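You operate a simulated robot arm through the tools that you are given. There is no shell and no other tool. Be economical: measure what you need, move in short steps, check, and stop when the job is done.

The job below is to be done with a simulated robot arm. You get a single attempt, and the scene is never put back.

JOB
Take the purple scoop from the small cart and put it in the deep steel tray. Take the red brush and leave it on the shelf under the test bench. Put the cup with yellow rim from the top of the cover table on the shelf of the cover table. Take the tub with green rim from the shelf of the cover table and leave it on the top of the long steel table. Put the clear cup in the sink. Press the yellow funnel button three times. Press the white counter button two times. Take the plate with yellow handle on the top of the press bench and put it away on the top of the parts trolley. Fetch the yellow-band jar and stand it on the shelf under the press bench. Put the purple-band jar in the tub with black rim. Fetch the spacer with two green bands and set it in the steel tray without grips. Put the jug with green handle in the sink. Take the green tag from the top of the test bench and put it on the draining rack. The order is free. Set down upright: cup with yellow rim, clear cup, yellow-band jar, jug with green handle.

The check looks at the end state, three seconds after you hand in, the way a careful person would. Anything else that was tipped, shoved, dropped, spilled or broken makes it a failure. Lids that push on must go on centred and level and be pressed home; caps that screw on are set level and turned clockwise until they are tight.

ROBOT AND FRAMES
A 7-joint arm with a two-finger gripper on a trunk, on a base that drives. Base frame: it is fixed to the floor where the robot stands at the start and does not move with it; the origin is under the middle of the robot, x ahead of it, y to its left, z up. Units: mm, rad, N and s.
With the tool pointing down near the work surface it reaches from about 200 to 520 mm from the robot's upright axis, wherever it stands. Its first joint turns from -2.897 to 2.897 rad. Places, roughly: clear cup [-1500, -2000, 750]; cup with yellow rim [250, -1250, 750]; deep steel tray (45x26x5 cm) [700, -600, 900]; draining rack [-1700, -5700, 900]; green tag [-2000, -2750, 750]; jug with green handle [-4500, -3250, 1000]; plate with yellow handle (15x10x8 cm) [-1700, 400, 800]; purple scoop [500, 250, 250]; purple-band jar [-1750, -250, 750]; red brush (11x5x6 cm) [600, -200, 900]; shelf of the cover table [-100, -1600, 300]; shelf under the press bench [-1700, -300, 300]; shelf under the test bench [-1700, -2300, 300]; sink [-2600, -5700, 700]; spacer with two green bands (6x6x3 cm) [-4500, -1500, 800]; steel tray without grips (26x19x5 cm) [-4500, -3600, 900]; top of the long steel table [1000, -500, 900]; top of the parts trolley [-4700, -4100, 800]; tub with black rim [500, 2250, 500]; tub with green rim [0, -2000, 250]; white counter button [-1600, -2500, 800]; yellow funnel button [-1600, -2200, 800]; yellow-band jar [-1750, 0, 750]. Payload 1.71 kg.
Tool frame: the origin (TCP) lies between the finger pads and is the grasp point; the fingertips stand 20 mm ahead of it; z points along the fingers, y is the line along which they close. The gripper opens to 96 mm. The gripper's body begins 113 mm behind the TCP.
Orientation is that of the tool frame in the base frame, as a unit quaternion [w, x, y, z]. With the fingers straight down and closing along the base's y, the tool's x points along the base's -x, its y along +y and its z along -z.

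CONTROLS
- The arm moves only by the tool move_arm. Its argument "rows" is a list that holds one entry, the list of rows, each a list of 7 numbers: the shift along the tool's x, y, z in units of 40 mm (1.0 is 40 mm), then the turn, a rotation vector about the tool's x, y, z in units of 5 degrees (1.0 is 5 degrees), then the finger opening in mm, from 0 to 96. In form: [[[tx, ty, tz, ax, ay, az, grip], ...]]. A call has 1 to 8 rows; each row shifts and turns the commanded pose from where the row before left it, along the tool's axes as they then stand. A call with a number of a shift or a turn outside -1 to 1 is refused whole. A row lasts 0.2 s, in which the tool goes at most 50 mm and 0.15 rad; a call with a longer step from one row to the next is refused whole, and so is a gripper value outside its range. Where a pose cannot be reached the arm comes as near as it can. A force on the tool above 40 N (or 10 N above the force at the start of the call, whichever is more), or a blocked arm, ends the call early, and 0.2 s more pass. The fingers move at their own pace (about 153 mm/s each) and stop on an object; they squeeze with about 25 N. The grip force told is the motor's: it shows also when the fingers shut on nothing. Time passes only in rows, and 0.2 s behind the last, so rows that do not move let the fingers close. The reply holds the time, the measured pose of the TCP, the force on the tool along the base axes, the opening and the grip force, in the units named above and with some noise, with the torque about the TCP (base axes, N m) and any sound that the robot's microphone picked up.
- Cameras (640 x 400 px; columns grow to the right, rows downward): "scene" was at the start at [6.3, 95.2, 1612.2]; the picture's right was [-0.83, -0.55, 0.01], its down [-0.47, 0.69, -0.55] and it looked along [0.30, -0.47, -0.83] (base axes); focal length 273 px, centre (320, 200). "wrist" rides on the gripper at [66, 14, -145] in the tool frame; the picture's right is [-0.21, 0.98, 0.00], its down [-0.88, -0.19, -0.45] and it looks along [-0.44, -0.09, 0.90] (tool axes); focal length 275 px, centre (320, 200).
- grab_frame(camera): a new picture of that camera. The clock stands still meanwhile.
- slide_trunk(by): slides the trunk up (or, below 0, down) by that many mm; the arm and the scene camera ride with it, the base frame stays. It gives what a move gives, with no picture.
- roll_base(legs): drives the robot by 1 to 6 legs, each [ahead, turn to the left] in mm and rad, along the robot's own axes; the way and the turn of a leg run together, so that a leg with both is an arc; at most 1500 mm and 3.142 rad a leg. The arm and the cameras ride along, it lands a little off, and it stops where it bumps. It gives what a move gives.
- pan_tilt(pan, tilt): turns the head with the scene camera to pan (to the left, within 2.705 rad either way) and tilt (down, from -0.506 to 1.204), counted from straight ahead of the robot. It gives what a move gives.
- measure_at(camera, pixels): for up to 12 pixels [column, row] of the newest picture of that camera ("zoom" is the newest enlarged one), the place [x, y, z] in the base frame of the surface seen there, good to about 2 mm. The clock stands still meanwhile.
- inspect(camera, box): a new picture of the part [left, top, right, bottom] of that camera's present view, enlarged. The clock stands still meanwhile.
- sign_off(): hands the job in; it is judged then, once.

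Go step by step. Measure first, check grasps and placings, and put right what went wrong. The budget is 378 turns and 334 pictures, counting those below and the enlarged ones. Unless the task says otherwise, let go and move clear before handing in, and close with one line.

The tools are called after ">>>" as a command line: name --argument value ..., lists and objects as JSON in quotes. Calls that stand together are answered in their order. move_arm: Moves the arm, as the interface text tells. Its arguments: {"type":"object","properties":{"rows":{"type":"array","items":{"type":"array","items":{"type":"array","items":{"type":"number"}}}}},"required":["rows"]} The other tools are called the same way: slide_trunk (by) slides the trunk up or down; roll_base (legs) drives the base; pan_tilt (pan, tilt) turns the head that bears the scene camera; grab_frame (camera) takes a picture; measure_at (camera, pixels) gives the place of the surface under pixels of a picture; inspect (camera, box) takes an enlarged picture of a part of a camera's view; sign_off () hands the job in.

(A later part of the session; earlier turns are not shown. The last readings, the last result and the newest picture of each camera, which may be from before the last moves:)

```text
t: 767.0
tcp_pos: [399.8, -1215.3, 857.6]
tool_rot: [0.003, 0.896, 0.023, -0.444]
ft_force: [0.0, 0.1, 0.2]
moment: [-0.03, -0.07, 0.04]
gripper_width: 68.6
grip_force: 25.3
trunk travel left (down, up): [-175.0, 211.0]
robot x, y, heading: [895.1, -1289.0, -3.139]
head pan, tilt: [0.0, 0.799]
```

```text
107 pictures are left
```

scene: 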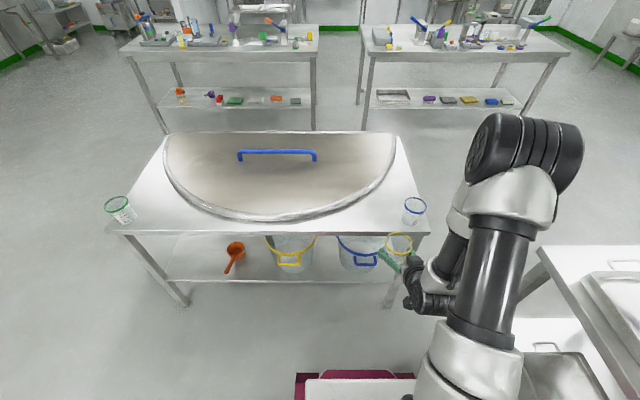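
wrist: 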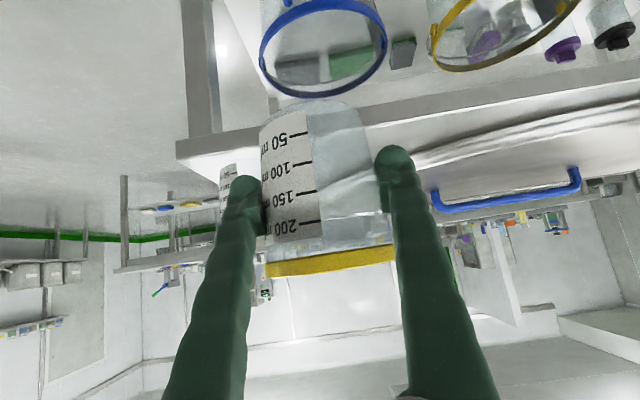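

>>> roll_base --legs '[[0, 1.568], [840, 0], [0, -1.571]]'

>>> slide_trunk --by -175

>>> move_arm --rows '[[[0.78, 0, 0.62, 0, 0, 0, 50], [0.78, 0, 0.62, 0, 0, 0, 50], [0.78, 0, 0.62, 0, 0, 0, 50], [0.78, 0, 0.62, 0, 0, 0, 50], [0.78, 0, 0.62, 0, 0, 0, 50], [0.78, 0, 0.62, 0, 0, 0, 50]]]'

>>> grab_frame --camera "wrist"

>>> grab_frame --camera "scene"

```text
t: 780.8
tcp_pos: [405.9, -2021.9, 863.6]
tool_rot: [0.005, 0.893, 0.021, -0.449]
ft_force: [0.6, -1.0, -0.4]
moment: [0.01, -0.02, -0.01]
gripper_width: 68.2
grip_force: 25.1
trunk travel left (down, up): [-175.0, 211.0]
robot x, y, heading: [898.5, -2115.0, 3.136]
head pan, tilt: [0.0, 0.799]
```

```text
t: 782.8
tcp_pos: [402.8, -2016.4, 700.7]
tool_rot: [-0.001, 0.882, 0.024, -0.47]
ft_force: [-1.1, -1.3, 0.1]
moment: [0.0, -0.01, -0.01]
gripper_width: 68.2
grip_force: 24.9
trunk travel left (down, up): [0.0, 386.0]
robot x, y, heading: [897.3, -2108.8, 3.131]
head pan, tilt: [0.0, 0.799]
```

```text
t: 784.2
tcp_pos: [405.0, -2016.7, 455.2]
tool_rot: [0.005, 0.89, 0.022, -0.456]
ft_force: [-0.5, 0.0, 0.9]
moment: [-0.04, -0.03, -0.01]
gripper_width: 68.3
grip_force: 25.4
trunk travel left (down, up): [0.0, 386.0]
robot x, y, heading: [901.3, -2111.8, 3.131]
head pan, tilt: [0.0, 0.799]
```

```text
106 pictures are left
```

wrist: 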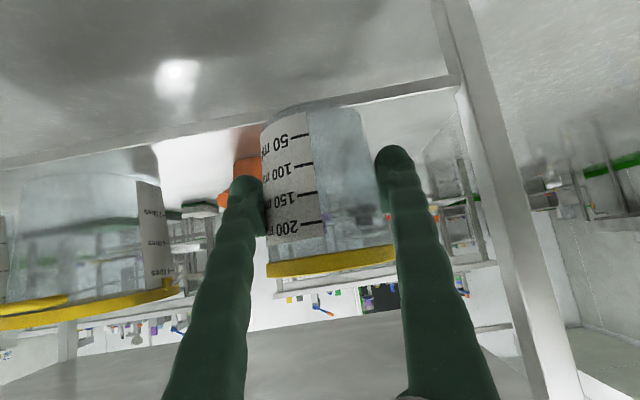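

```text
105 pictures are left
```

scene: 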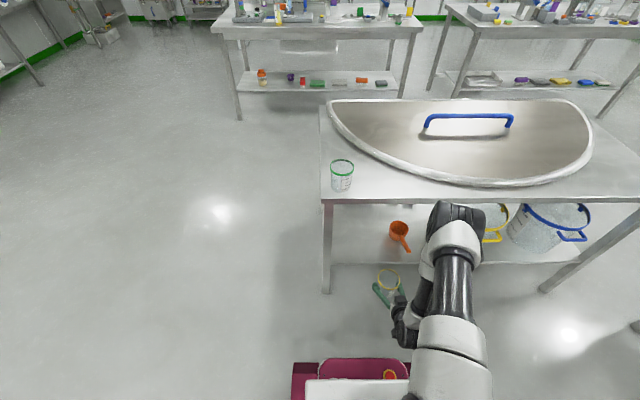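

>>> move_arm --rows '[[[0.5, 0.5, 0.36, 0, 0, 0, 50], [0.5, 0.55, 0.36, 0, 0, 0, 50]]]'

>>> roll_base --legs '[[200, 0]]'

>>> grab_frame --camera "wrist"

```text
t: 784.8
tcp_pos: [408.1, -2060.7, 404.7]
tool_rot: [0.005, 0.889, 0.021, -0.457]
ft_force: [-0.2, 0.0, 0.3]
moment: [0.01, 0.01, 0.03]
gripper_width: 68.6
grip_force: 25.0
trunk travel left (down, up): [0.0, 386.0]
robot x, y, heading: [895.9, -2111.3, 3.131]
head pan, tilt: [0.0, 0.799]
```

```text
t: 786.4
tcp_pos: [211.5, -2059.9, 406.0]
tool_rot: [0.006, 0.89, 0.023, -0.456]
ft_force: [0.5, -0.1, 0.0]
moment: [0.02, -0.01, -0.02]
gripper_width: 68.7
grip_force: 24.7
trunk travel left (down, up): [0.0, 386.0]
robot x, y, heading: [702.5, -2108.5, 3.131]
head pan, tilt: [0.0, 0.799]
```

```text
104 pictures are left
```

wrist: 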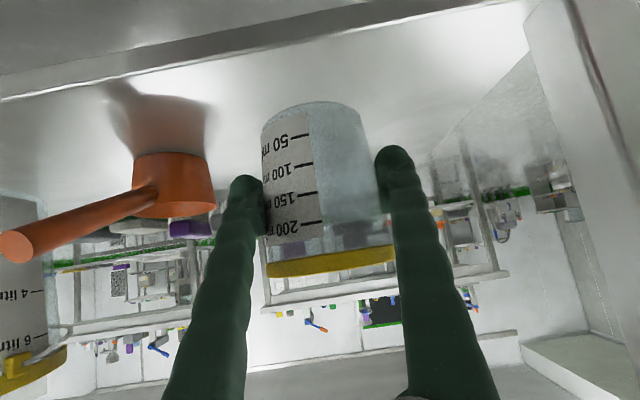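

>>> roll_base --legs '[[50, 0]]'

>>> move_arm --rows '[[[0.3, 0, 0.22, 0, 0, 0, 50], [0.3, 0, 0.22, 0, 0, 0, 50]]]'

>>> grab_frame --camera "wrist"

```text
t: 787.4
tcp_pos: [168.2, -2059.1, 414.1]
tool_rot: [0.005, 0.885, 0.021, -0.465]
ft_force: [0.0, 0.0, 0.3]
moment: [0.01, 0.05, -0.02]
gripper_width: 68.3
grip_force: 24.6
trunk travel left (down, up): [0.0, 386.0]
robot x, y, heading: [650.2, -2109.9, 3.133]
head pan, tilt: [0.0, 0.799]
```

```text
t: 788.0
tcp_pos: [162.8, -2058.0, 382.5]
tool_rot: [0.004, 0.887, 0.021, -0.461]
ft_force: [0.7, -0.3, 0.0]
moment: [0.01, 0.01, 0.0]
gripper_width: 68.4
grip_force: 25.2
trunk travel left (down, up): [0.0, 386.0]
robot x, y, heading: [652.0, -2107.2, 3.133]
head pan, tilt: [0.0, 0.799]
```

```text
103 pictures are left
```

wrist: 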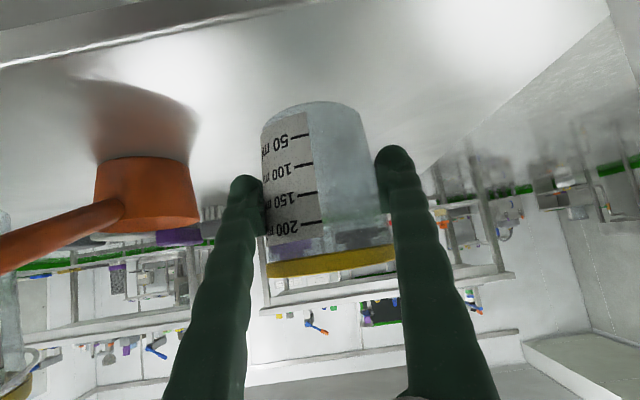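

>>> move_arm --rows '[[[0, 0, 0.36, 0, 0.2, 0, 50], [0.15, 0, 0.2, 0, 0.2, 0, 50]]]'

>>> grab_frame --camera "wrist"

```text
t: 788.6
tcp_pos: [154.1, -2053.5, 365.8]
tool_rot: [0.003, 0.895, 0.017, -0.446]
ft_force: [0.1, 0.3, -0.3]
moment: [0.0, 0.01, 0.02]
gripper_width: 68.6
grip_force: 25.0
trunk travel left (down, up): [0.0, 386.0]
robot x, y, heading: [652.1, -2111.2, 3.134]
head pan, tilt: [0.0, 0.799]
```

```text
102 pictures are left
```

wrist: 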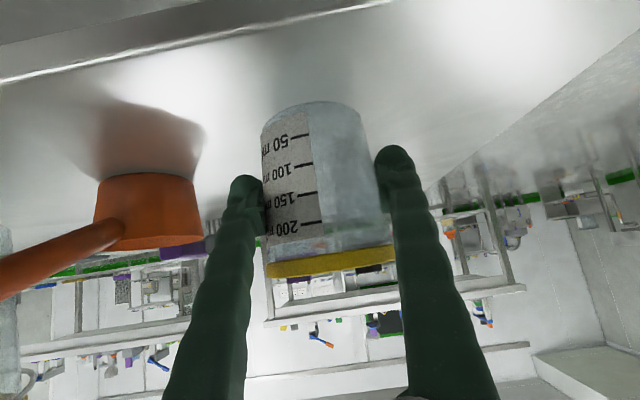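

Bottom should be ≈5 mm above the shelf. Lower in small steps until contact.

>>> move_arm --rows '[[[0.1, 0, 0.08, 0, 0, 0, 50], [0.05, 0, 0.03, 0, 0, 0, 50]]]'

```text
t: 789.2
tcp_pos: [152.2, -2055.5, 361.8]
tool_rot: [0.003, 0.893, 0.017, -0.45]
ft_force: [-0.2, 0.2, 0.0]
moment: [0.02, 0.04, -0.02]
gripper_width: 68.4
grip_force: 25.1
trunk travel left (down, up): [0.0, 386.0]
robot x, y, heading: [649.8, -2111.6, 3.132]
head pan, tilt: [0.0, 0.799]
```

>>> move_arm --rows '[[[0.08, 0, 0.06, 0, 0, 0, 50], [0.05, 0, 0.04, 0, 0, 0, 50]]]'

```text
t: 789.8
tcp_pos: [150.1, -2056.9, 355.2]
tool_rot: [0.004, 0.892, 0.019, -0.451]
ft_force: [4.6, -4.6, 19.1]
moment: [-0.1, 0.28, 0.05]
gripper_width: 68.5
grip_force: 24.6
trunk travel left (down, up): [0.0, 386.0]
robot x, y, heading: [650.4, -2110.1, 3.133]
head pan, tilt: [0.0, 0.799]
```

>>> move_arm --rows '[[[-0.04, 0, -0.03, 0, 0, 0, 50], [0, 0, 0, 0, 0, 0, 75], [0, 0, 0, 0, 0, 0, 88], [0, 0, 0, 0, 0, 0, 88]]]'

>>> grab_frame --camera "wrist"

>>> roll_base --legs '[[-220, 0]]'

>>> grab_frame --camera "wrist"

>>> grab_frame --camera "scene"

```text
t: 790.8
tcp_pos: [153.0, -2055.4, 354.3]
tool_rot: [0.004, 0.894, 0.018, -0.448]
ft_force: [-0.6, -0.5, -0.1]
moment: [0.0, 0.03, -0.03]
gripper_width: 87.8
grip_force: 0.0
trunk travel left (down, up): [0.0, 386.0]
robot x, y, heading: [649.6, -2110.2, 3.131]
head pan, tilt: [0.0, 0.799]
```

```text
101 pictures are left
```

wrist: 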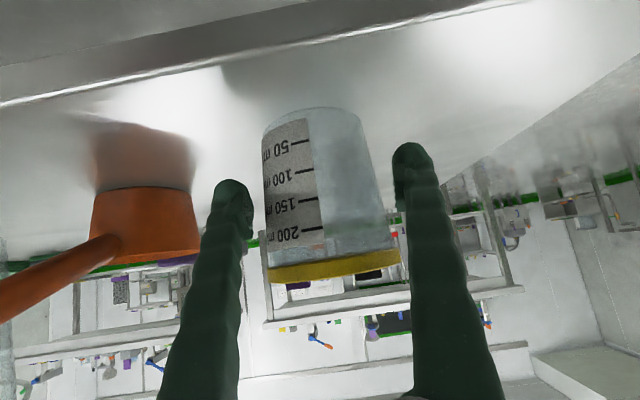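

```text
t: 792.5
tcp_pos: [366.8, -2058.5, 345.4]
tool_rot: [0.004, 0.898, 0.02, -0.44]
ft_force: [0.3, -0.1, -1.0]
moment: [-0.01, -0.01, 0.0]
gripper_width: 88.2
grip_force: 0.1
trunk travel left (down, up): [0.0, 386.0]
robot x, y, heading: [873.2, -2110.8, 3.134]
head pan, tilt: [0.0, 0.799]
```

```text
100 pictures are left
```

wrist: 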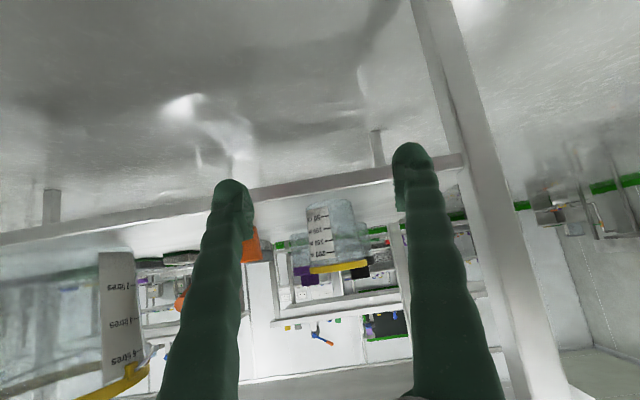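

```text
99 pictures are left
```

scene: 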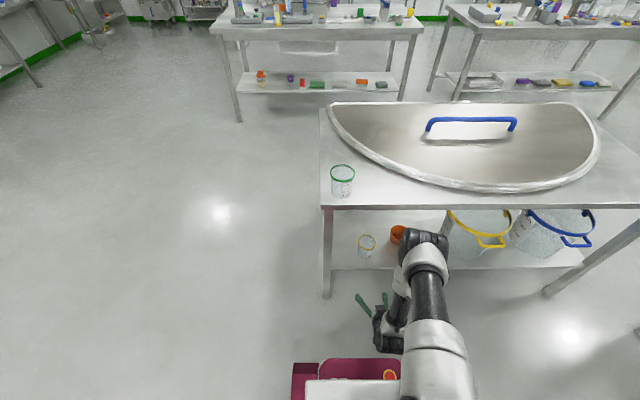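

The cup stands on the shelf at (365,245). Now to the press bench: raise and drive around the south of the cover table.

>>> slide_trunk --by 380

>>> move_arm --rows '[[[-0.78, 0, -0.62, 0, 0, 0, 88], [-0.78, 0, -0.62, 0, 0, 0, 88], [-0.78, 0, -0.62, 0, 0, 0, 88], [-0.78, 0, -0.62, 0, 0, 0, 88], [-0.78, 0, -0.62, 0, 0, 0, 88], [-0.78, 0, -0.62, 0, 0, 0, 88], [-0.78, 0, -0.62, 0, 0, 0, 88]]]'

>>> roll_base --legs '[[0, 1.571], [620, 0], [0, -1.571], [1450, 0], [270, 0], [0, -1.571]]'

>>> roll_base --legs '[[1450, 0], [1100, 0], [0, 1.571]]'

>>> pan_tilt --pan 0.0 --tilt 0.7

>>> grab_frame --camera "scene"

```text
t: 796.2
tcp_pos: [372.1, -2058.7, 731.2]
tool_rot: [0.003, 0.894, 0.019, -0.447]
ft_force: [0.1, 0.0, 0.1]
moment: [0.0, -0.02, 0.0]
gripper_width: 88.0
grip_force: 0.1
trunk travel left (down, up): [-380.0, 6.0]
robot x, y, heading: [872.5, -2115.6, 3.132]
head pan, tilt: [0.0, 0.799]
```

```text
t: 797.8
tcp_pos: [380.4, -2060.4, 1011.3]
tool_rot: [0.003, 0.894, 0.019, -0.448]
ft_force: [0.8, -0.4, -0.1]
moment: [-0.02, 0.03, 0.03]
gripper_width: 88.1
grip_force: 0.0
trunk travel left (down, up): [-380.0, 6.0]
robot x, y, heading: [872.3, -2111.0, 3.133]
head pan, tilt: [0.0, 0.799]
```

```text
t: 824.3
tcp_pos: [-825.0, -2217.2, 1009.6]
tool_rot: [-0.315, 0.645, -0.619, -0.318]
ft_force: [-0.1, -0.5, 0.8]
moment: [0.02, 0.01, 0.0]
gripper_width: 88.0
grip_force: 0.1
trunk travel left (down, up): [-380.0, 6.0]
robot x, y, heading: [-879.9, -2711.1, 1.557]
head pan, tilt: [0.0, 0.799]
```

```text
t: 842.6
tcp_pos: [-1369.7, -58.4, 1015.4]
tool_rot: [0.014, 0.889, 0.04, -0.457]
ft_force: [-0.3, 0.3, -0.3]
moment: [0.04, 0.0, 0.01]
gripper_width: 87.9
grip_force: 0.0
trunk travel left (down, up): [-380.0, 6.0]
robot x, y, heading: [-879.9, -93.1, -3.107]
head pan, tilt: [0.0, 0.799]
```

```text
t: 843.2
tcp_pos: [-1375.4, -52.5, 1028.0]
tool_rot: [0.007, 0.874, 0.041, -0.484]
ft_force: [0.1, 0.2, 0.9]
moment: [0.01, -0.02, 0.03]
gripper_width: 87.8
grip_force: 0.1
trunk travel left (down, up): [-380.0, 6.0]
robot x, y, heading: [-881.4, -90.0, -3.109]
head pan, tilt: [0.0, 0.7]
```

```text
98 pictures are left
```

scene: 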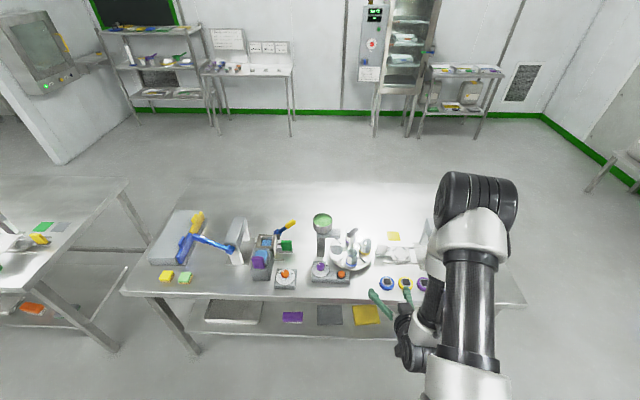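

>>> inspect --camera "scene" --box '[260, 200, 440, 310]'

>>> measure_at --camera "zoom" --pixels '[[325, 140], [320, 190], [345, 160], [385, 175], [300, 215], [455, 300], [515, 300], [375, 290], [225, 60], [470, 125], [300, 270], [285, 245]]'

```text
3.56 times, centred on (350, 255) of scene
```

zoom: 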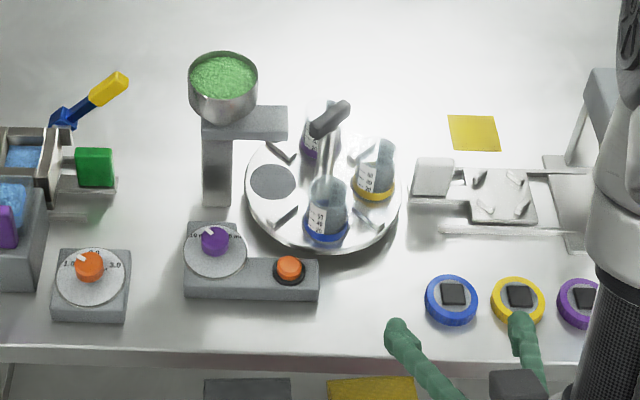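

```text
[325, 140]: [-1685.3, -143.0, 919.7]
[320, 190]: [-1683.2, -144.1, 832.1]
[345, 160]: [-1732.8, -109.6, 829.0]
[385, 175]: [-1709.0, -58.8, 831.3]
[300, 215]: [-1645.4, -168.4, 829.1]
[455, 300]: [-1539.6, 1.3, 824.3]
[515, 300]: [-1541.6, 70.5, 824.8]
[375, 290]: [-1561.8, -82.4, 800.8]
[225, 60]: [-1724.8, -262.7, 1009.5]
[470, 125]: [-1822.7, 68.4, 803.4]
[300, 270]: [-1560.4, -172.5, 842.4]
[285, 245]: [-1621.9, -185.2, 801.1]
```

Jars sit on a carousel at about (−1715,−140). I look closer with the wrist camera held vertical above.

>>> move_arm --rows '[[[0, 0, 0, 0, 1, 0, 88], [0, 0, 0, 0, 1, 0, 88], [0, 0, 0, 0, 1, 0, 88], [0, 0, 0, 0, 1, 0, 88], [0, 0, 0, 0, 1, 0, 88], [0, 0, 0, 0, 1, 0, 88], [0, 0, 0, 0, 1, 0, 88], [0, 0, 0, 0, 1, 0, 88]]]'

>>> move_arm --rows '[[[0, 0, -0.8, 0, 1, 0, 88], [0, 0, -0.8, 0, 1, 0, 88], [0, 0, -0.8, 0, 1, 0, 88]]]'

>>> roll_base --legs '[[200, 0]]'

>>> grab_frame --camera "wrist"

```text
t: 845.0
tcp_pos: [-1363.3, -57.1, 1020.4]
tool_rot: [0.0, 0.99, 0.042, -0.133]
ft_force: [0.1, 0.0, 0.6]
moment: [0.07, -0.03, 0.02]
gripper_width: 88.2
grip_force: 0.2
out of reach, approached as far as the arm can: row 1
trunk travel left (down, up): [-380.0, 6.0]
robot x, y, heading: [-883.0, -91.2, -3.105]
head pan, tilt: [0.0, 0.7]
```

```text
t: 845.8
tcp_pos: [-1345.2, -54.0, 1113.0]
tool_rot: [-0.006, 0.999, 0.04, -0.002]
ft_force: [-0.8, 0.9, -0.2]
moment: [-0.02, 0.03, 0.01]
gripper_width: 88.0
grip_force: 0.0
trunk travel left (down, up): [-380.0, 6.0]
robot x, y, heading: [-877.1, -91.4, -3.107]
head pan, tilt: [0.0, 0.7]
```

```text
t: 847.5
tcp_pos: [-1533.0, -62.6, 1120.5]
tool_rot: [-0.007, 0.999, 0.043, -0.011]
ft_force: [-0.7, 0.5, 0.4]
moment: [0.01, -0.04, 0.0]
gripper_width: 88.0
grip_force: 0.1
trunk travel left (down, up): [-380.0, 6.0]
robot x, y, heading: [-1083.4, -102.0, -3.103]
head pan, tilt: [0.0, 0.7]
```

```text
96 pictures are left
```

wrist: 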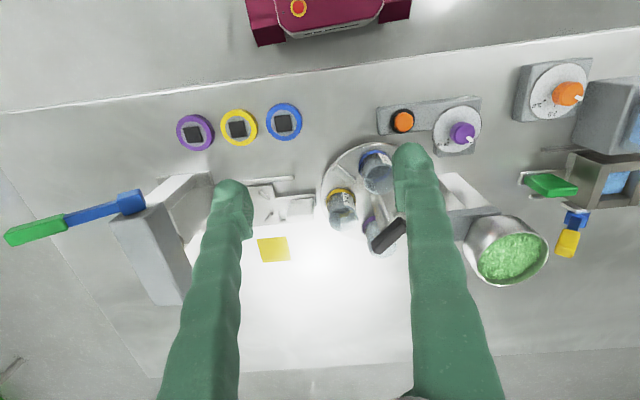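

>>> inspect --camera "wrist" --box '[300, 130, 420, 270]'

>>> measure_at --camera "zoom" --pixels '[[200, 240], [230, 330], [245, 205], [190, 290], [290, 340], [340, 140], [320, 100], [355, 220], [310, 300], [360, 310], [205, 120], [150, 180]]'

```text
2.86 times, centred on (360, 200) of wrist
```

zoom: 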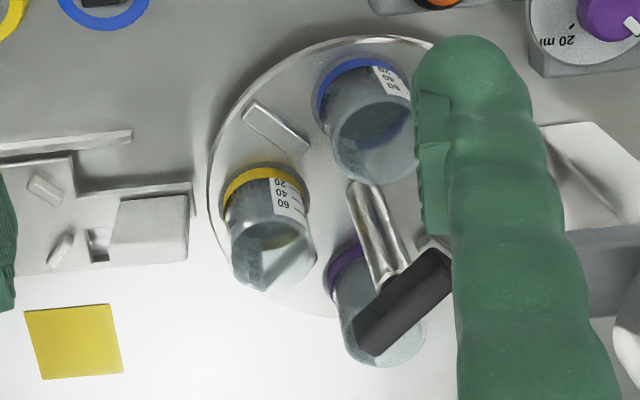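

```text
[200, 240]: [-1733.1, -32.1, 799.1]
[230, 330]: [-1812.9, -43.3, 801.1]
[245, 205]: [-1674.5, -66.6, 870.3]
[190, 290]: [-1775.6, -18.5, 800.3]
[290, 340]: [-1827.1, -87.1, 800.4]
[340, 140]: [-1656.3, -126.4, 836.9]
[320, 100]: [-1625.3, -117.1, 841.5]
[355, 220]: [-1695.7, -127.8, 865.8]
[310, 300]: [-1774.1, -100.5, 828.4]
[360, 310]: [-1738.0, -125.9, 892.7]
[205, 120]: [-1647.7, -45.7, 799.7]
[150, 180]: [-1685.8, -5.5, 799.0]
```

>>> measure_at --camera "zoom" --pixels '[[237, 262], [312, 262], [300, 215], [275, 180], [230, 195], [300, 195], [265, 250], [350, 270], [345, 330], [420, 345], [375, 360], [335, 285]]'

```text
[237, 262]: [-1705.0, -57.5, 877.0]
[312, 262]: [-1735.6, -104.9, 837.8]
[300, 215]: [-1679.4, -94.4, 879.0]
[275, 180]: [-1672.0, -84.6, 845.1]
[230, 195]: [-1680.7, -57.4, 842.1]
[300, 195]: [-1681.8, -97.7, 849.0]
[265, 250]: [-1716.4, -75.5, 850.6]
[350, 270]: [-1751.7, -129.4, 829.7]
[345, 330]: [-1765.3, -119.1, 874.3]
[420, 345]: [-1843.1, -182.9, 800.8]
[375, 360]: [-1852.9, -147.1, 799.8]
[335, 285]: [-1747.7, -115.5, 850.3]
```

The jars are open glasses; for the yellow one fingers should close along x (tangentially). I rotate the tool 90° and move over it.

>>> move_arm --rows '[[[0, 0, 0, 0, 0, -1, 88], [0, 0, 0, 0, 0, -1, 88], [0, 0, 0, 0, 0, -1, 88], [0, 0, 0, 0, 0, -1, 88], [0, 0, 0, 0, 0, -1, 88], [0, 0, 0, 0, 0, -1, 88], [0, 0, 0, 0, 0, -1, 88], [0, 0, 0, 0, 0, -1, 88]]]'

>>> move_arm --rows '[[[0, 0, 0, 0, 0, -1, 88], [0, 0, 0, 0, 0, -1, 88], [0, 0, 0, 0, 0, -1, 88], [0, 0, 0, 0, 0, -1, 88], [0, 0, 0, 0, 0, -1, 88], [0, 0, 0, 0, 0, -1, 88], [0, 0, 0, 0, 0, -1, 88], [0, 0, 0, 0, 0, -1, 88]]]'

>>> grab_frame --camera "wrist"

```text
t: 849.3
tcp_pos: [-1553.8, -62.6, 1111.5]
tool_rot: [-0.005, 0.925, 0.381, 0.002]
ft_force: [1.5, -0.3, 0.6]
moment: [-0.02, 0.06, 0.01]
gripper_width: 88.4
grip_force: 0.0
trunk travel left (down, up): [-380.0, 6.0]
robot x, y, heading: [-1081.8, -97.9, -3.102]
head pan, tilt: [0.0, 0.7]
```

```text
t: 851.1
tcp_pos: [-1553.4, -63.9, 1111.0]
tool_rot: [-0.004, 0.737, 0.675, 0.005]
ft_force: [0.4, -1.2, 0.2]
moment: [-0.02, 0.01, 0.0]
gripper_width: 87.9
grip_force: 0.1
trunk travel left (down, up): [-380.0, 6.0]
robot x, y, heading: [-1086.2, -102.7, -3.1]
head pan, tilt: [0.0, 0.7]
```

```text
94 pictures are left
```

wrist: 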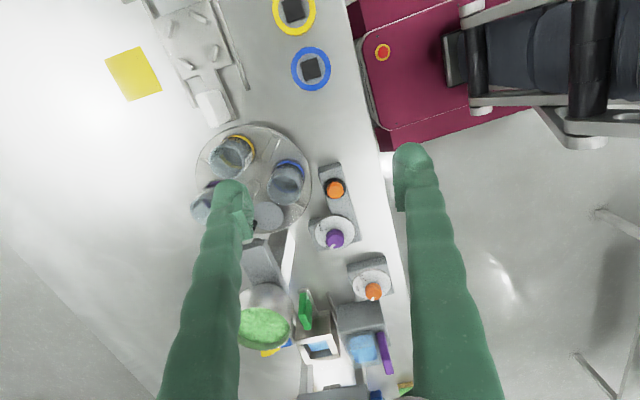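

>>> roll_base --legs '[[105, 0]]'

>>> move_arm --rows '[[[0, -0.3, 0, 0, 0, 0, 70]]]'

>>> grab_frame --camera "wrist"

>>> inspect --camera "wrist" --box '[240, 80, 440, 260]'

```text
t: 852.3
tcp_pos: [-1639.9, -65.9, 1119.2]
tool_rot: [-0.011, 0.738, 0.675, -0.002]
ft_force: [0.0, 0.5, -0.2]
moment: [-0.06, -0.08, 0.01]
gripper_width: 88.3
grip_force: 0.1
trunk travel left (down, up): [-380.0, 6.0]
robot x, y, heading: [-1187.8, -103.0, -3.104]
head pan, tilt: [0.0, 0.7]
```

```text
t: 852.7
tcp_pos: [-1664.1, -65.0, 1112.1]
tool_rot: [-0.008, 0.738, 0.675, 0.002]
ft_force: [0.4, -0.5, 0.6]
moment: [0.01, 0.01, 0.01]
gripper_width: 69.9
grip_force: 0.0
trunk travel left (down, up): [-380.0, 6.0]
robot x, y, heading: [-1188.2, -102.7, -3.101]
head pan, tilt: [0.0, 0.7]
```

```text
93 pictures are left
```

wrist: 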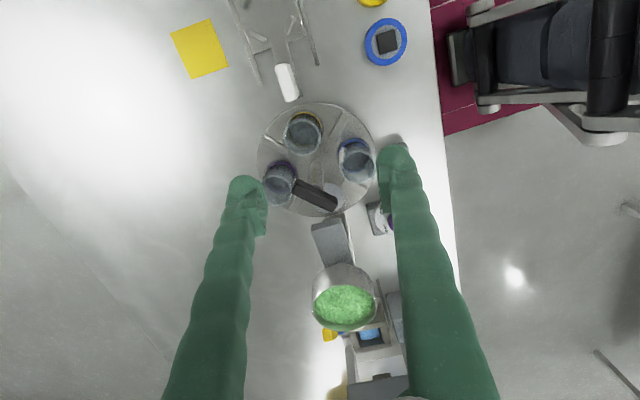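

```text
2.22 times, centred on (340, 170) of wrist
```

zoom: 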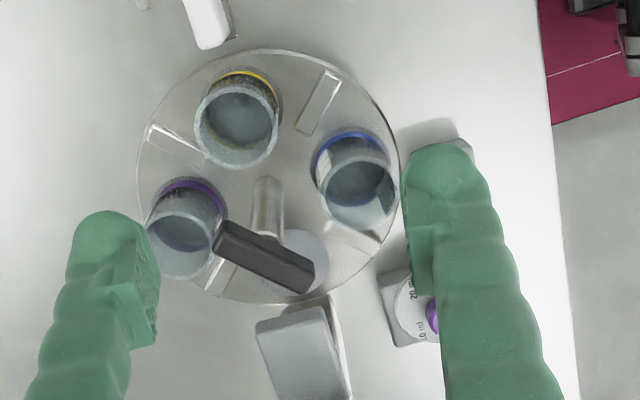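

>>> measure_at --camera "zoom" --pixels '[[197, 130], [278, 130], [238, 165], [245, 75], [210, 95], [275, 95], [238, 125], [270, 200], [150, 225], [220, 225], [265, 255], [310, 290]]'

```text
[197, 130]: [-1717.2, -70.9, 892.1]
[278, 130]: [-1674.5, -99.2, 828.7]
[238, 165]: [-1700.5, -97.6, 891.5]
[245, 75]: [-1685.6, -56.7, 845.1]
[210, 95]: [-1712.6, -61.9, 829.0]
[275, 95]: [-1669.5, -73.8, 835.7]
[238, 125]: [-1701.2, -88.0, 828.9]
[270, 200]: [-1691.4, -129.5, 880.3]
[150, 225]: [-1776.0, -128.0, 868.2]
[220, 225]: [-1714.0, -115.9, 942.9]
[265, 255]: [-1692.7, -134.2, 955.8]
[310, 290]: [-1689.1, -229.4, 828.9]
```

>>> move_arm --rows '[[[-0.26, -0.7, 0, 0, 0, 0, 72], [0, 0, 1, 0, 0, 0, 72], [0, 0, 1, 0, 0, 0, 72], [0, 0, 1, 0, 0, 0, 72], [0, 0, 1, 0, 0, 0, 72]]]'

>>> grab_frame --camera "wrist"

```text
t: 853.9
tcp_pos: [-1692.4, -69.5, 959.6]
tool_rot: [-0.009, 0.738, 0.675, 0.0]
ft_force: [1.4, 0.3, 0.3]
moment: [0.0, 0.12, -0.02]
gripper_width: 72.2
grip_force: 0.1
trunk travel left (down, up): [-380.0, 6.0]
robot x, y, heading: [-1191.6, -103.7, -3.104]
head pan, tilt: [0.0, 0.7]
```

```text
91 pictures are left
```

wrist: 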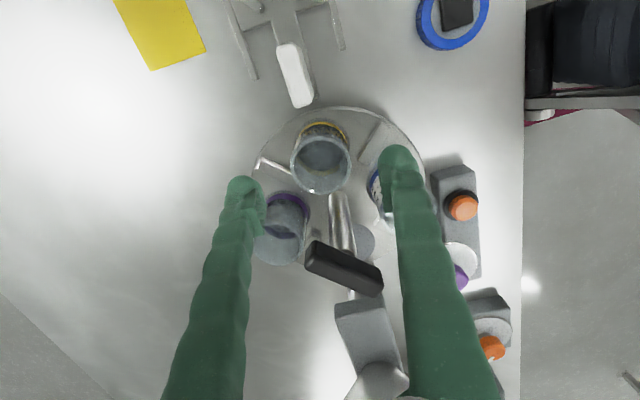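

>>> inspect --camera "wrist" --box '[240, 100, 440, 280]'

>>> measure_at --camera "zoom" --pixels '[[290, 195], [285, 220], [330, 260], [165, 160], [250, 160], [207, 210], [225, 50], [300, 280]]'

```text
2.22 times, centred on (340, 190) of wrist
```

zoom: 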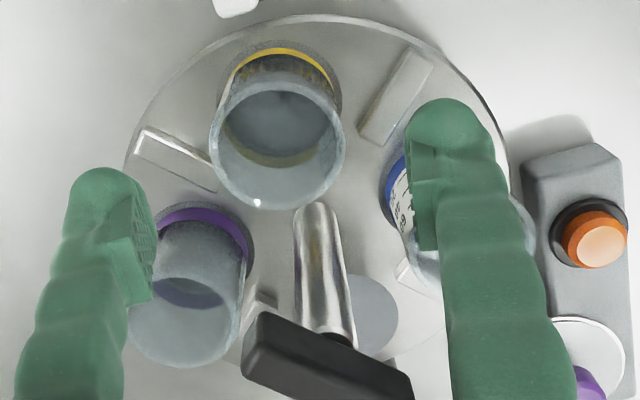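

```text
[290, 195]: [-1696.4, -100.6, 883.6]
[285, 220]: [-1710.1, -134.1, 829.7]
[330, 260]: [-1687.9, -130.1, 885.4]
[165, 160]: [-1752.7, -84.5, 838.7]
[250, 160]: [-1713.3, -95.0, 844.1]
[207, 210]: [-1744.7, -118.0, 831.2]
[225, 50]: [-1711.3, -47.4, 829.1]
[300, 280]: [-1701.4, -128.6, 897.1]
```

>>> measure_at --camera "zoom" --pixels '[[390, 175], [395, 200], [405, 230], [415, 265], [520, 215], [525, 245], [410, 60], [380, 130]]'

```text
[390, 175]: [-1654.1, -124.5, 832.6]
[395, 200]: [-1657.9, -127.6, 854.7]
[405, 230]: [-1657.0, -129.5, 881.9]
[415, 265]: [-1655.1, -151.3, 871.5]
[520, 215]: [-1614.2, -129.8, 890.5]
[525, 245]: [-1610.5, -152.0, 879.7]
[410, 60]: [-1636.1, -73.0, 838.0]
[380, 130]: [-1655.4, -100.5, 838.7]
```

>>> move_arm --rows '[[[-0.08, 0, 0.9, 0, 0, 0, 72], [0, 0, 0.9, 0, 0, 0, 72], [0, 0, 0.5, 0, 0, 0, 72]]]'

>>> grab_frame --camera "wrist"

```text
t: 854.7
tcp_pos: [-1694.6, -75.1, 865.9]
tool_rot: [-0.008, 0.738, 0.675, 0.001]
ft_force: [-0.6, 0.3, -0.1]
moment: [0.02, -0.03, -0.03]
gripper_width: 71.9
grip_force: 0.1
trunk travel left (down, up): [-380.0, 6.0]
robot x, y, heading: [-1190.7, -100.5, -3.104]
head pan, tilt: [0.0, 0.7]
```

```text
89 pictures are left
```

wrist: 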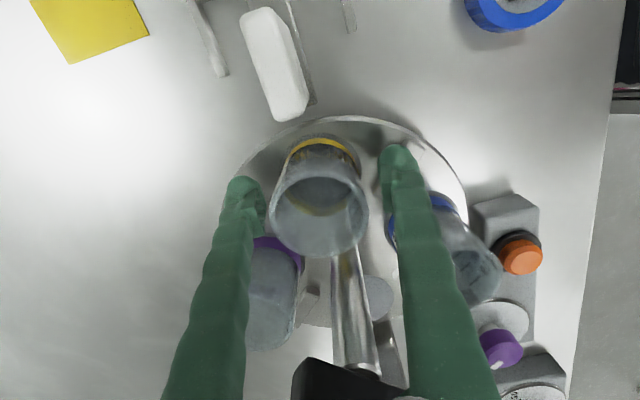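

Aligned around the yellow-band jar. Close and lift straight.

>>> move_arm --rows '[[[0, 0, 0, 0, 0, 0, 56], [0, 0, 0, 0, 0, 0, 30], [0, 0, 0, 0, 0, 0, 30], [0, 0, -0.3, 0, 0, 0, 30], [0, 0, -0.8, 0, 0, 0, 30], [0, 0, -1, 0, 0, 0, 30], [0, 0, -1, 0, 0, 0, 30], [0, 0, -1, 0, 0, 0, 30]]]'

>>> grab_frame --camera "wrist"

```text
t: 856.5
tcp_pos: [-1688.0, -74.7, 1030.9]
tool_rot: [-0.007, 0.738, 0.675, 0.001]
ft_force: [0.5, 0.5, -1.0]
moment: [0.01, 0.01, 0.0]
gripper_width: 53.3
grip_force: 25.0
trunk travel left (down, up): [-380.0, 6.0]
robot x, y, heading: [-1185.3, -101.0, -3.104]
head pan, tilt: [0.0, 0.7]
```

```text
88 pictures are left
```

wrist: 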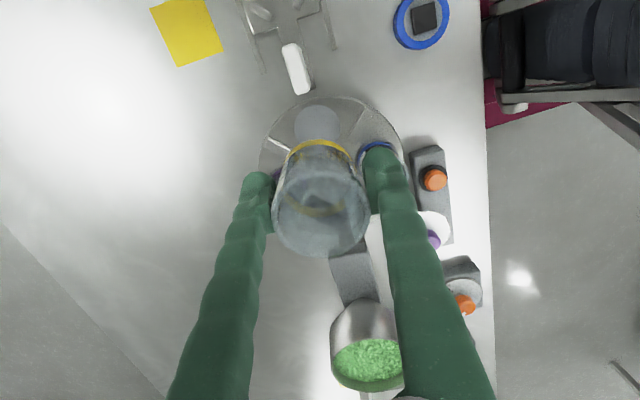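

>>> move_arm --rows '[[[-0.03, 0.9, 0, 0, 0, 0, 30], [-0.03, 0.9, 0, 0, 0, 0, 30], [-0.03, 0.9, 0, 0, 0, 0, 30], [-0.03, 0.9, 0, 0, 0, 0, 30], [0, 0, 1, 0, 0, 0, 30], [0, 0, 1, 0, 0, 0, 30], [0, 0, 1, 0, 0, 0, 30], [0, 0, 1, 0, 0, 0, 30]]]'

>>> grab_frame --camera "wrist"

```text
t: 858.3
tcp_pos: [-1553.1, -88.7, 866.0]
tool_rot: [-0.009, 0.738, 0.675, 0.001]
ft_force: [-0.9, 0.4, -0.4]
moment: [0.02, -0.02, 0.01]
gripper_width: 53.4
grip_force: 25.4
trunk travel left (down, up): [-380.0, 6.0]
robot x, y, heading: [-1186.0, -102.8, -3.101]
head pan, tilt: [0.0, 0.7]
```

```text
87 pictures are left
```

wrist: 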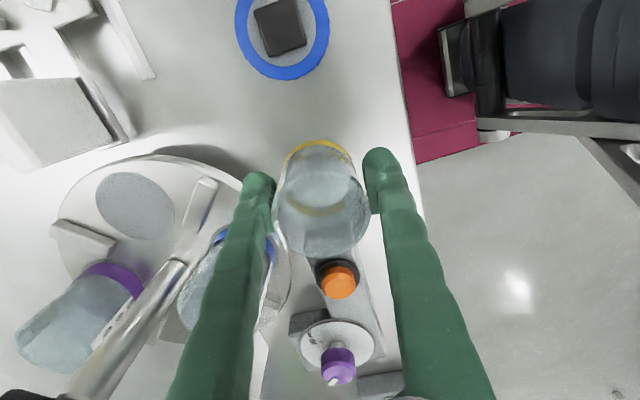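

>>> move_arm --rows '[[[0, 0.4, 0, 0, 0, 0, 30], [0, 0, 0.4, 0, 0, 0, 30], [0, 0, 0.2, 0, 0, 0, 30]]]'

>>> move_arm --rows '[[[0, 0, 0.1, 0, 0, 0, 30], [0, 0, 0.05, 0, 0, 0, 30]]]'

```text
t: 859.1
tcp_pos: [-1536.2, -91.4, 843.4]
tool_rot: [-0.01, 0.738, 0.675, 0.001]
ft_force: [0.1, -0.5, -1.2]
moment: [0.02, -0.04, -0.03]
gripper_width: 53.5
grip_force: 25.0
trunk travel left (down, up): [-380.0, 6.0]
robot x, y, heading: [-1188.7, -101.7, -3.103]
head pan, tilt: [0.0, 0.7]
```

```text
t: 859.7
tcp_pos: [-1535.8, -91.5, 839.0]
tool_rot: [-0.01, 0.737, 0.675, 0.0]
ft_force: [-1.5, -0.2, 14.6]
moment: [-0.12, -0.28, -0.04]
gripper_width: 53.6
grip_force: 24.9
trunk travel left (down, up): [-380.0, 6.0]
robot x, y, heading: [-1187.7, -102.2, -3.104]
head pan, tilt: [0.0, 0.7]
```

Contact; release on the bench front, lift, then rotate the tool back.

>>> move_arm --rows '[[[0, 0, -0.03, 0, 0, 0, 30], [0, 0, 0, 0, 0, 0, 66], [0, 0, 0, 0, 0, 0, 66], [0, 0, -0.8, 0, 0, 0, 66], [0, 0, -1, 0, 0, 0, 66], [0, 0, -1, 0, 0, 0, 66], [0, 0, -1, 0, 0, 0, 66]]]'

>>> roll_base --legs '[[-300, 0]]'

>>> move_arm --rows '[[[0, 0, 0, 0, 0, 1, 66], [0, 0, 0, 0, 0, 1, 66], [0, 0, 0, 0, 0, 1, 66], [0, 0, 0, 0, 0, 1, 66], [0, 0, 0, 0, 0, 1, 66], [0, 0, 0, 0, 0, 1, 66], [0, 0, 0, 0, 0, 1, 66], [0, 0, 0, 0, 0, 1, 66]]]'

>>> move_arm --rows '[[[0, 0, 0, 0, 0, 1, 80], [0, 0, 0, 0, 0, 1, 80], [0, 0, 0, 0, 0, 1, 80], [0, 0, 0, 0, 0, 1, 80], [0, 0, 0, 0, 0, 1, 80], [0, 0, 0, 0, 0, 1, 80], [0, 0, 0, 0, 0, 1, 80], [0, 0, 0, 0, 0, 1, 80]]]'

>>> grab_frame --camera "wrist"

```text
t: 861.3
tcp_pos: [-1529.2, -93.0, 994.1]
tool_rot: [-0.009, 0.738, 0.675, 0.0]
ft_force: [0.1, -0.2, -0.5]
moment: [-0.02, 0.04, -0.01]
gripper_width: 65.8
grip_force: 0.1
trunk travel left (down, up): [-380.0, 6.0]
robot x, y, heading: [-1189.4, -100.6, -3.107]
head pan, tilt: [0.0, 0.7]
```

```text
t: 863.4
tcp_pos: [-1238.2, -81.7, 991.1]
tool_rot: [-0.007, 0.739, 0.673, -0.001]
ft_force: [-0.2, 0.9, 1.0]
moment: [0.01, 0.0, 0.01]
gripper_width: 65.7
grip_force: 0.0
trunk travel left (down, up): [-380.0, 6.0]
robot x, y, heading: [-897.4, -97.1, -3.106]
head pan, tilt: [0.0, 0.7]
```

```text
t: 865.2
tcp_pos: [-1224.8, -81.4, 996.9]
tool_rot: [-0.01, 0.925, 0.379, -0.01]
ft_force: [-0.1, -0.1, -0.1]
moment: [-0.02, -0.03, 0.04]
gripper_width: 66.0
grip_force: 0.1
trunk travel left (down, up): [-380.0, 6.0]
robot x, y, heading: [-896.5, -93.9, -3.109]
head pan, tilt: [0.0, 0.7]
```

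```text
t: 867.0
tcp_pos: [-1223.3, -80.7, 997.9]
tool_rot: [-0.006, 0.999, 0.039, -0.013]
ft_force: [-0.1, 0.4, -0.5]
moment: [0.0, 0.0, -0.01]
gripper_width: 79.8
grip_force: 0.2
trunk travel left (down, up): [-380.0, 6.0]
robot x, y, heading: [-892.9, -90.8, -3.112]
head pan, tilt: [0.0, 0.7]
```

```text
86 pictures are left
```

wrist: 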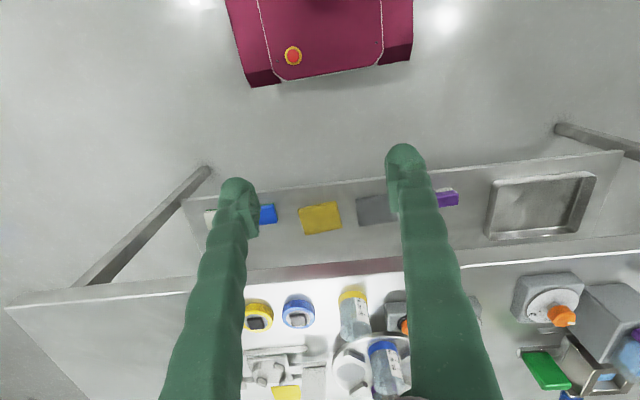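

>>> measure_at --camera "wrist" --pixels '[[300, 208], [340, 225], [358, 205], [270, 215], [350, 190], [285, 195], [350, 245], [460, 190], [490, 200], [355, 290], [345, 330], [290, 240]]'

```text
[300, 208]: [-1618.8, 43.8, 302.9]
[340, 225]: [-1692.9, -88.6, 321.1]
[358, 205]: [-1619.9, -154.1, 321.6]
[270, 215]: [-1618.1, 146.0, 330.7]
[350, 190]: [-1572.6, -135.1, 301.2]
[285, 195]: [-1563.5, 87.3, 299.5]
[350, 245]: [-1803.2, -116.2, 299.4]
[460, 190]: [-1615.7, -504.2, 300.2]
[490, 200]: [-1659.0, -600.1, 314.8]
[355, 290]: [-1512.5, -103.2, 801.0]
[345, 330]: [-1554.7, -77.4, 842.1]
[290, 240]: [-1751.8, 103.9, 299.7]
```

The front shelf strip at y≈−121 is free. I extend the arm and tilt the tool ~50° to re-grasp the jar from the front.

>>> move_arm --rows '[[[-0.95, 0, 0, 0, 0, 0, 80], [-0.95, 0, 0, 0, 0, 0, 80], [-0.95, 0, 0, 0, 0, 0, 80], [-0.95, 0, 0, 0, 0, 0, 80]]]'

>>> slide_trunk --by -150

>>> move_arm --rows '[[[0, 0, 0, 0, -1, 0, 80], [0, 0, 0, 0, -1, 0, 80], [0, 0, 0, 0, -1, 0, 80], [0, 0, 0, 0, -1, 0, 80], [0, 0, 0, 0, -1, 0, 80], [0, 0, 0, 0, -1, 0, 80], [0, 0, 0, 0, -1, 0, 80], [0, 0, 0, 0, -1, 0, 80]]]'

>>> move_arm --rows '[[[0, 0, 0, 0, -1, 0, 80], [0, 0, 0, 0, -1, 0, 80]]]'

>>> grab_frame --camera "wrist"

```text
t: 868.0
tcp_pos: [-1376.7, -95.0, 999.4]
tool_rot: [-0.007, 0.999, 0.04, -0.011]
ft_force: [-0.7, 0.2, 0.4]
moment: [-0.01, -0.01, -0.03]
gripper_width: 80.1
grip_force: 0.1
trunk travel left (down, up): [-380.0, 6.0]
robot x, y, heading: [-893.7, -93.3, -3.111]
head pan, tilt: [0.0, 0.7]
```

```text
t: 869.8
tcp_pos: [-1375.3, -95.6, 849.2]
tool_rot: [-0.006, 0.999, 0.04, -0.013]
ft_force: [0.6, 0.0, 1.0]
moment: [0.01, 0.03, 0.0]
gripper_width: 79.9
grip_force: 0.0
trunk travel left (down, up): [-230.0, 156.0]
robot x, y, heading: [-896.7, -93.5, -3.105]
head pan, tilt: [0.0, 0.7]
```

```text
t: 871.6
tcp_pos: [-1376.2, -95.1, 850.6]
tool_rot: [0.007, 0.934, 0.039, -0.354]
ft_force: [-0.2, 0.3, 0.8]
moment: [0.02, -0.02, -0.01]
gripper_width: 80.0
grip_force: 0.1
trunk travel left (down, up): [-230.0, 156.0]
robot x, y, heading: [-894.8, -92.4, -3.103]
head pan, tilt: [0.0, 0.7]
```

```text
t: 872.2
tcp_pos: [-1376.3, -93.7, 850.1]
tool_rot: [0.011, 0.9, 0.039, -0.435]
ft_force: [0.0, -0.9, -0.2]
moment: [0.0, 0.02, 0.02]
gripper_width: 79.7
grip_force: 0.0
trunk travel left (down, up): [-230.0, 156.0]
robot x, y, heading: [-894.8, -88.3, -3.108]
head pan, tilt: [0.0, 0.7]
```

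```text
85 pictures are left
```

wrist: 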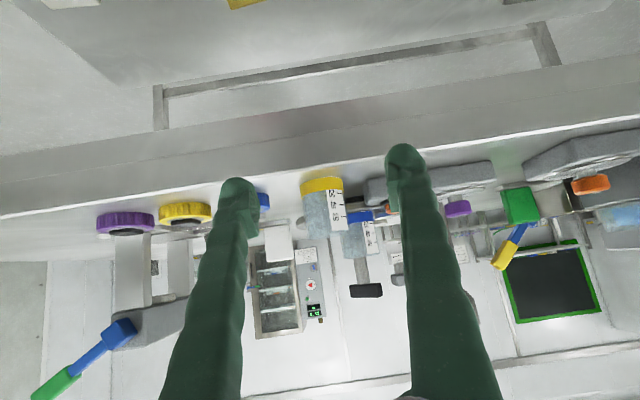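

>>> move_arm --rows '[[[0, -0.2, 0, 0, 0, 0, 80]]]'

>>> roll_base --legs '[[140, 0]]'

>>> grab_frame --camera "wrist"

```text
t: 872.6
tcp_pos: [-1375.9, -88.7, 850.2]
tool_rot: [0.012, 0.9, 0.039, -0.434]
ft_force: [0.7, 0.1, 0.2]
moment: [0.02, -0.02, 0.01]
gripper_width: 80.0
grip_force: 0.2
trunk travel left (down, up): [-230.0, 156.0]
robot x, y, heading: [-892.1, -91.5, -3.11]
head pan, tilt: [0.0, 0.7]
```

```text
t: 874.0
tcp_pos: [-1504.5, -90.4, 856.1]
tool_rot: [0.011, 0.898, 0.038, -0.439]
ft_force: [0.8, 0.4, -1.3]
moment: [0.01, 0.1, 0.03]
gripper_width: 80.0
grip_force: 0.1
trunk travel left (down, up): [-230.0, 156.0]
robot x, y, heading: [-1036.8, -95.1, -3.107]
head pan, tilt: [0.0, 0.7]
```

```text
84 pictures are left
```

wrist: 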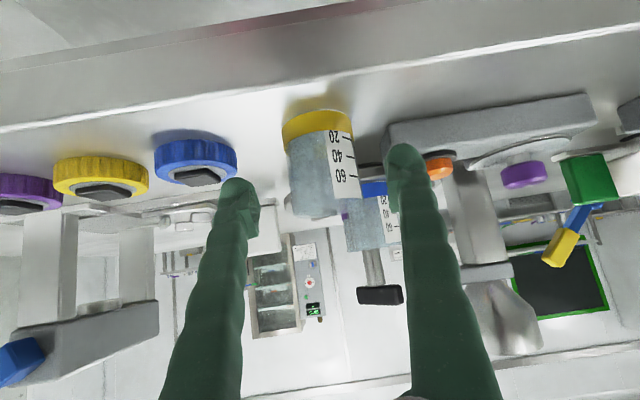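

>>> measure_at --camera "wrist" --pixels '[[390, 130], [387, 145], [425, 130], [290, 160], [352, 160], [318, 190], [235, 170]]'

```text
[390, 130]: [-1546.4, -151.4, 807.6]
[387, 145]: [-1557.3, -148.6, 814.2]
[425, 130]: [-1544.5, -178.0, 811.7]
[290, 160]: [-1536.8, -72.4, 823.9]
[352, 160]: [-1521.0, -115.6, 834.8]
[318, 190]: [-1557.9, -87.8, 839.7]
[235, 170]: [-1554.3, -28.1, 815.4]
```

>>> move_arm --rows '[[[-0.05, 0.03, 0.31, 0, 0, 0, 74], [-0.05, 0.03, 0.31, 0, 0, 0, 74]]]'

>>> grab_frame --camera "wrist"

```text
t: 874.5
tcp_pos: [-1554.7, -94.7, 827.9]
tool_rot: [0.011, 0.904, 0.038, -0.426]
ft_force: [-3.7, 3.4, -0.5]
moment: [0.14, -0.08, -0.25]
gripper_width: 71.2
grip_force: 0.0
trunk travel left (down, up): [-230.0, 156.0]
robot x, y, heading: [-1036.2, -98.2, -3.106]
head pan, tilt: [0.0, 0.7]
```

```text
83 pictures are left
```

wrist: 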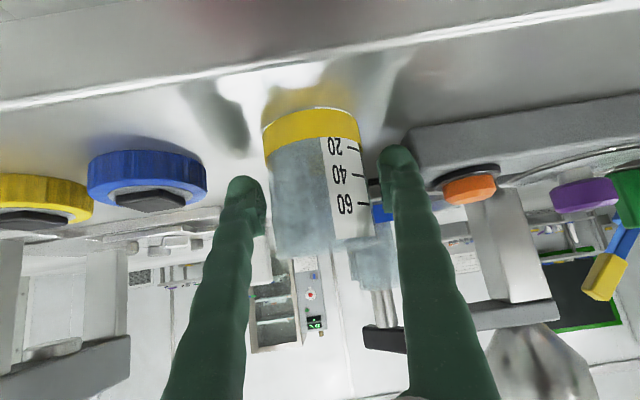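

>>> move_arm --rows '[[[0.05, -0.05, -0.47, 0, 0, 0, 74], [0, 0, 0, 0, 0, 0, 74]]]'

>>> grab_frame --camera "wrist"

```text
t: 875.1
tcp_pos: [-1525.3, -92.8, 846.6]
tool_rot: [0.012, 0.901, 0.039, -0.432]
ft_force: [0.5, 0.0, 0.8]
moment: [0.01, -0.01, -0.03]
gripper_width: 74.0
grip_force: 0.1
trunk travel left (down, up): [-230.0, 156.0]
robot x, y, heading: [-1034.3, -92.1, -3.109]
head pan, tilt: [0.0, 0.7]
```

```text
82 pictures are left
```

wrist: 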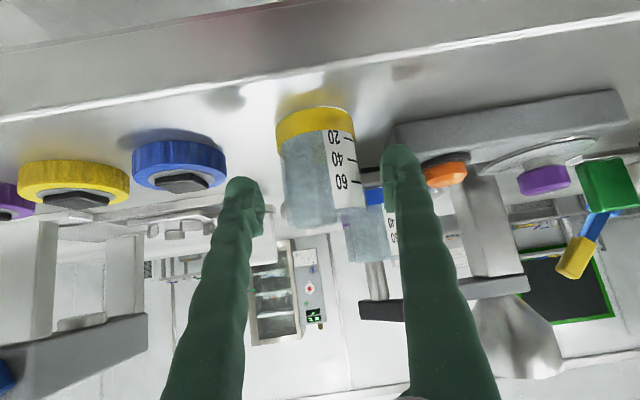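

>>> move_arm --rows '[[[0, 0, 0.25, 0, 0, 0, 74]]]'

>>> move_arm --rows '[[[0, 0, 0, 0, 0, 0, 62], [0, 0, 0, 0, 0, 0, 40], [0, 0, 0, 0, 0, 0, 40]]]'

>>> grab_frame --camera "wrist"

```text
t: 875.5
tcp_pos: [-1532.5, -92.2, 840.9]
tool_rot: [0.01, 0.9, 0.037, -0.434]
ft_force: [-0.6, -0.7, -0.5]
moment: [-0.02, 0.02, 0.02]
gripper_width: 73.9
grip_force: 0.1
trunk travel left (down, up): [-230.0, 156.0]
robot x, y, heading: [-1038.9, -96.5, -3.105]
head pan, tilt: [0.0, 0.7]
```

```text
t: 876.4
tcp_pos: [-1532.3, -93.4, 840.0]
tool_rot: [0.01, 0.901, 0.038, -0.432]
ft_force: [1.4, -0.2, 2.1]
moment: [-0.12, -0.04, 0.0]
gripper_width: 48.9
grip_force: 25.2
trunk travel left (down, up): [-230.0, 156.0]
robot x, y, heading: [-1033.0, -95.6, -3.111]
head pan, tilt: [0.0, 0.7]
```

```text
81 pictures are left
```

wrist: 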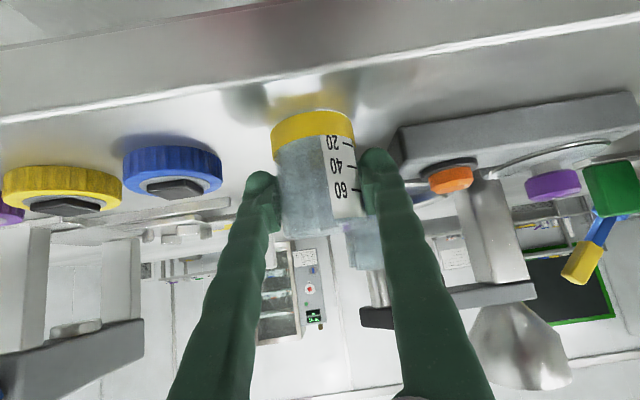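

Width 48.9 shows I hold it off-centre; reopen, advance 9 mm, and re-grip.

>>> move_arm --rows '[[[0, 0, 0, 0, 0, 0, 70], [0, 0, 0, 0, 0, 0, 70], [-0.14, 0, 0.18, 0, 0, 0, 70], [0, 0, 0, 0, 0, 0, 56], [0, 0, 0, 0, 0, 0, 40], [0, 0, 0, 0, 0, 0, 40]]]'

```text
t: 877.8
tcp_pos: [-1540.3, -92.8, 838.8]
tool_rot: [0.01, 0.901, 0.037, -0.432]
ft_force: [1.0, -0.7, 0.0]
moment: [-0.02, 0.0, -0.03]
gripper_width: 51.3
grip_force: 24.9
trunk travel left (down, up): [-230.0, 156.0]
robot x, y, heading: [-1038.5, -100.0, -3.11]
head pan, tilt: [0.0, 0.7]
```

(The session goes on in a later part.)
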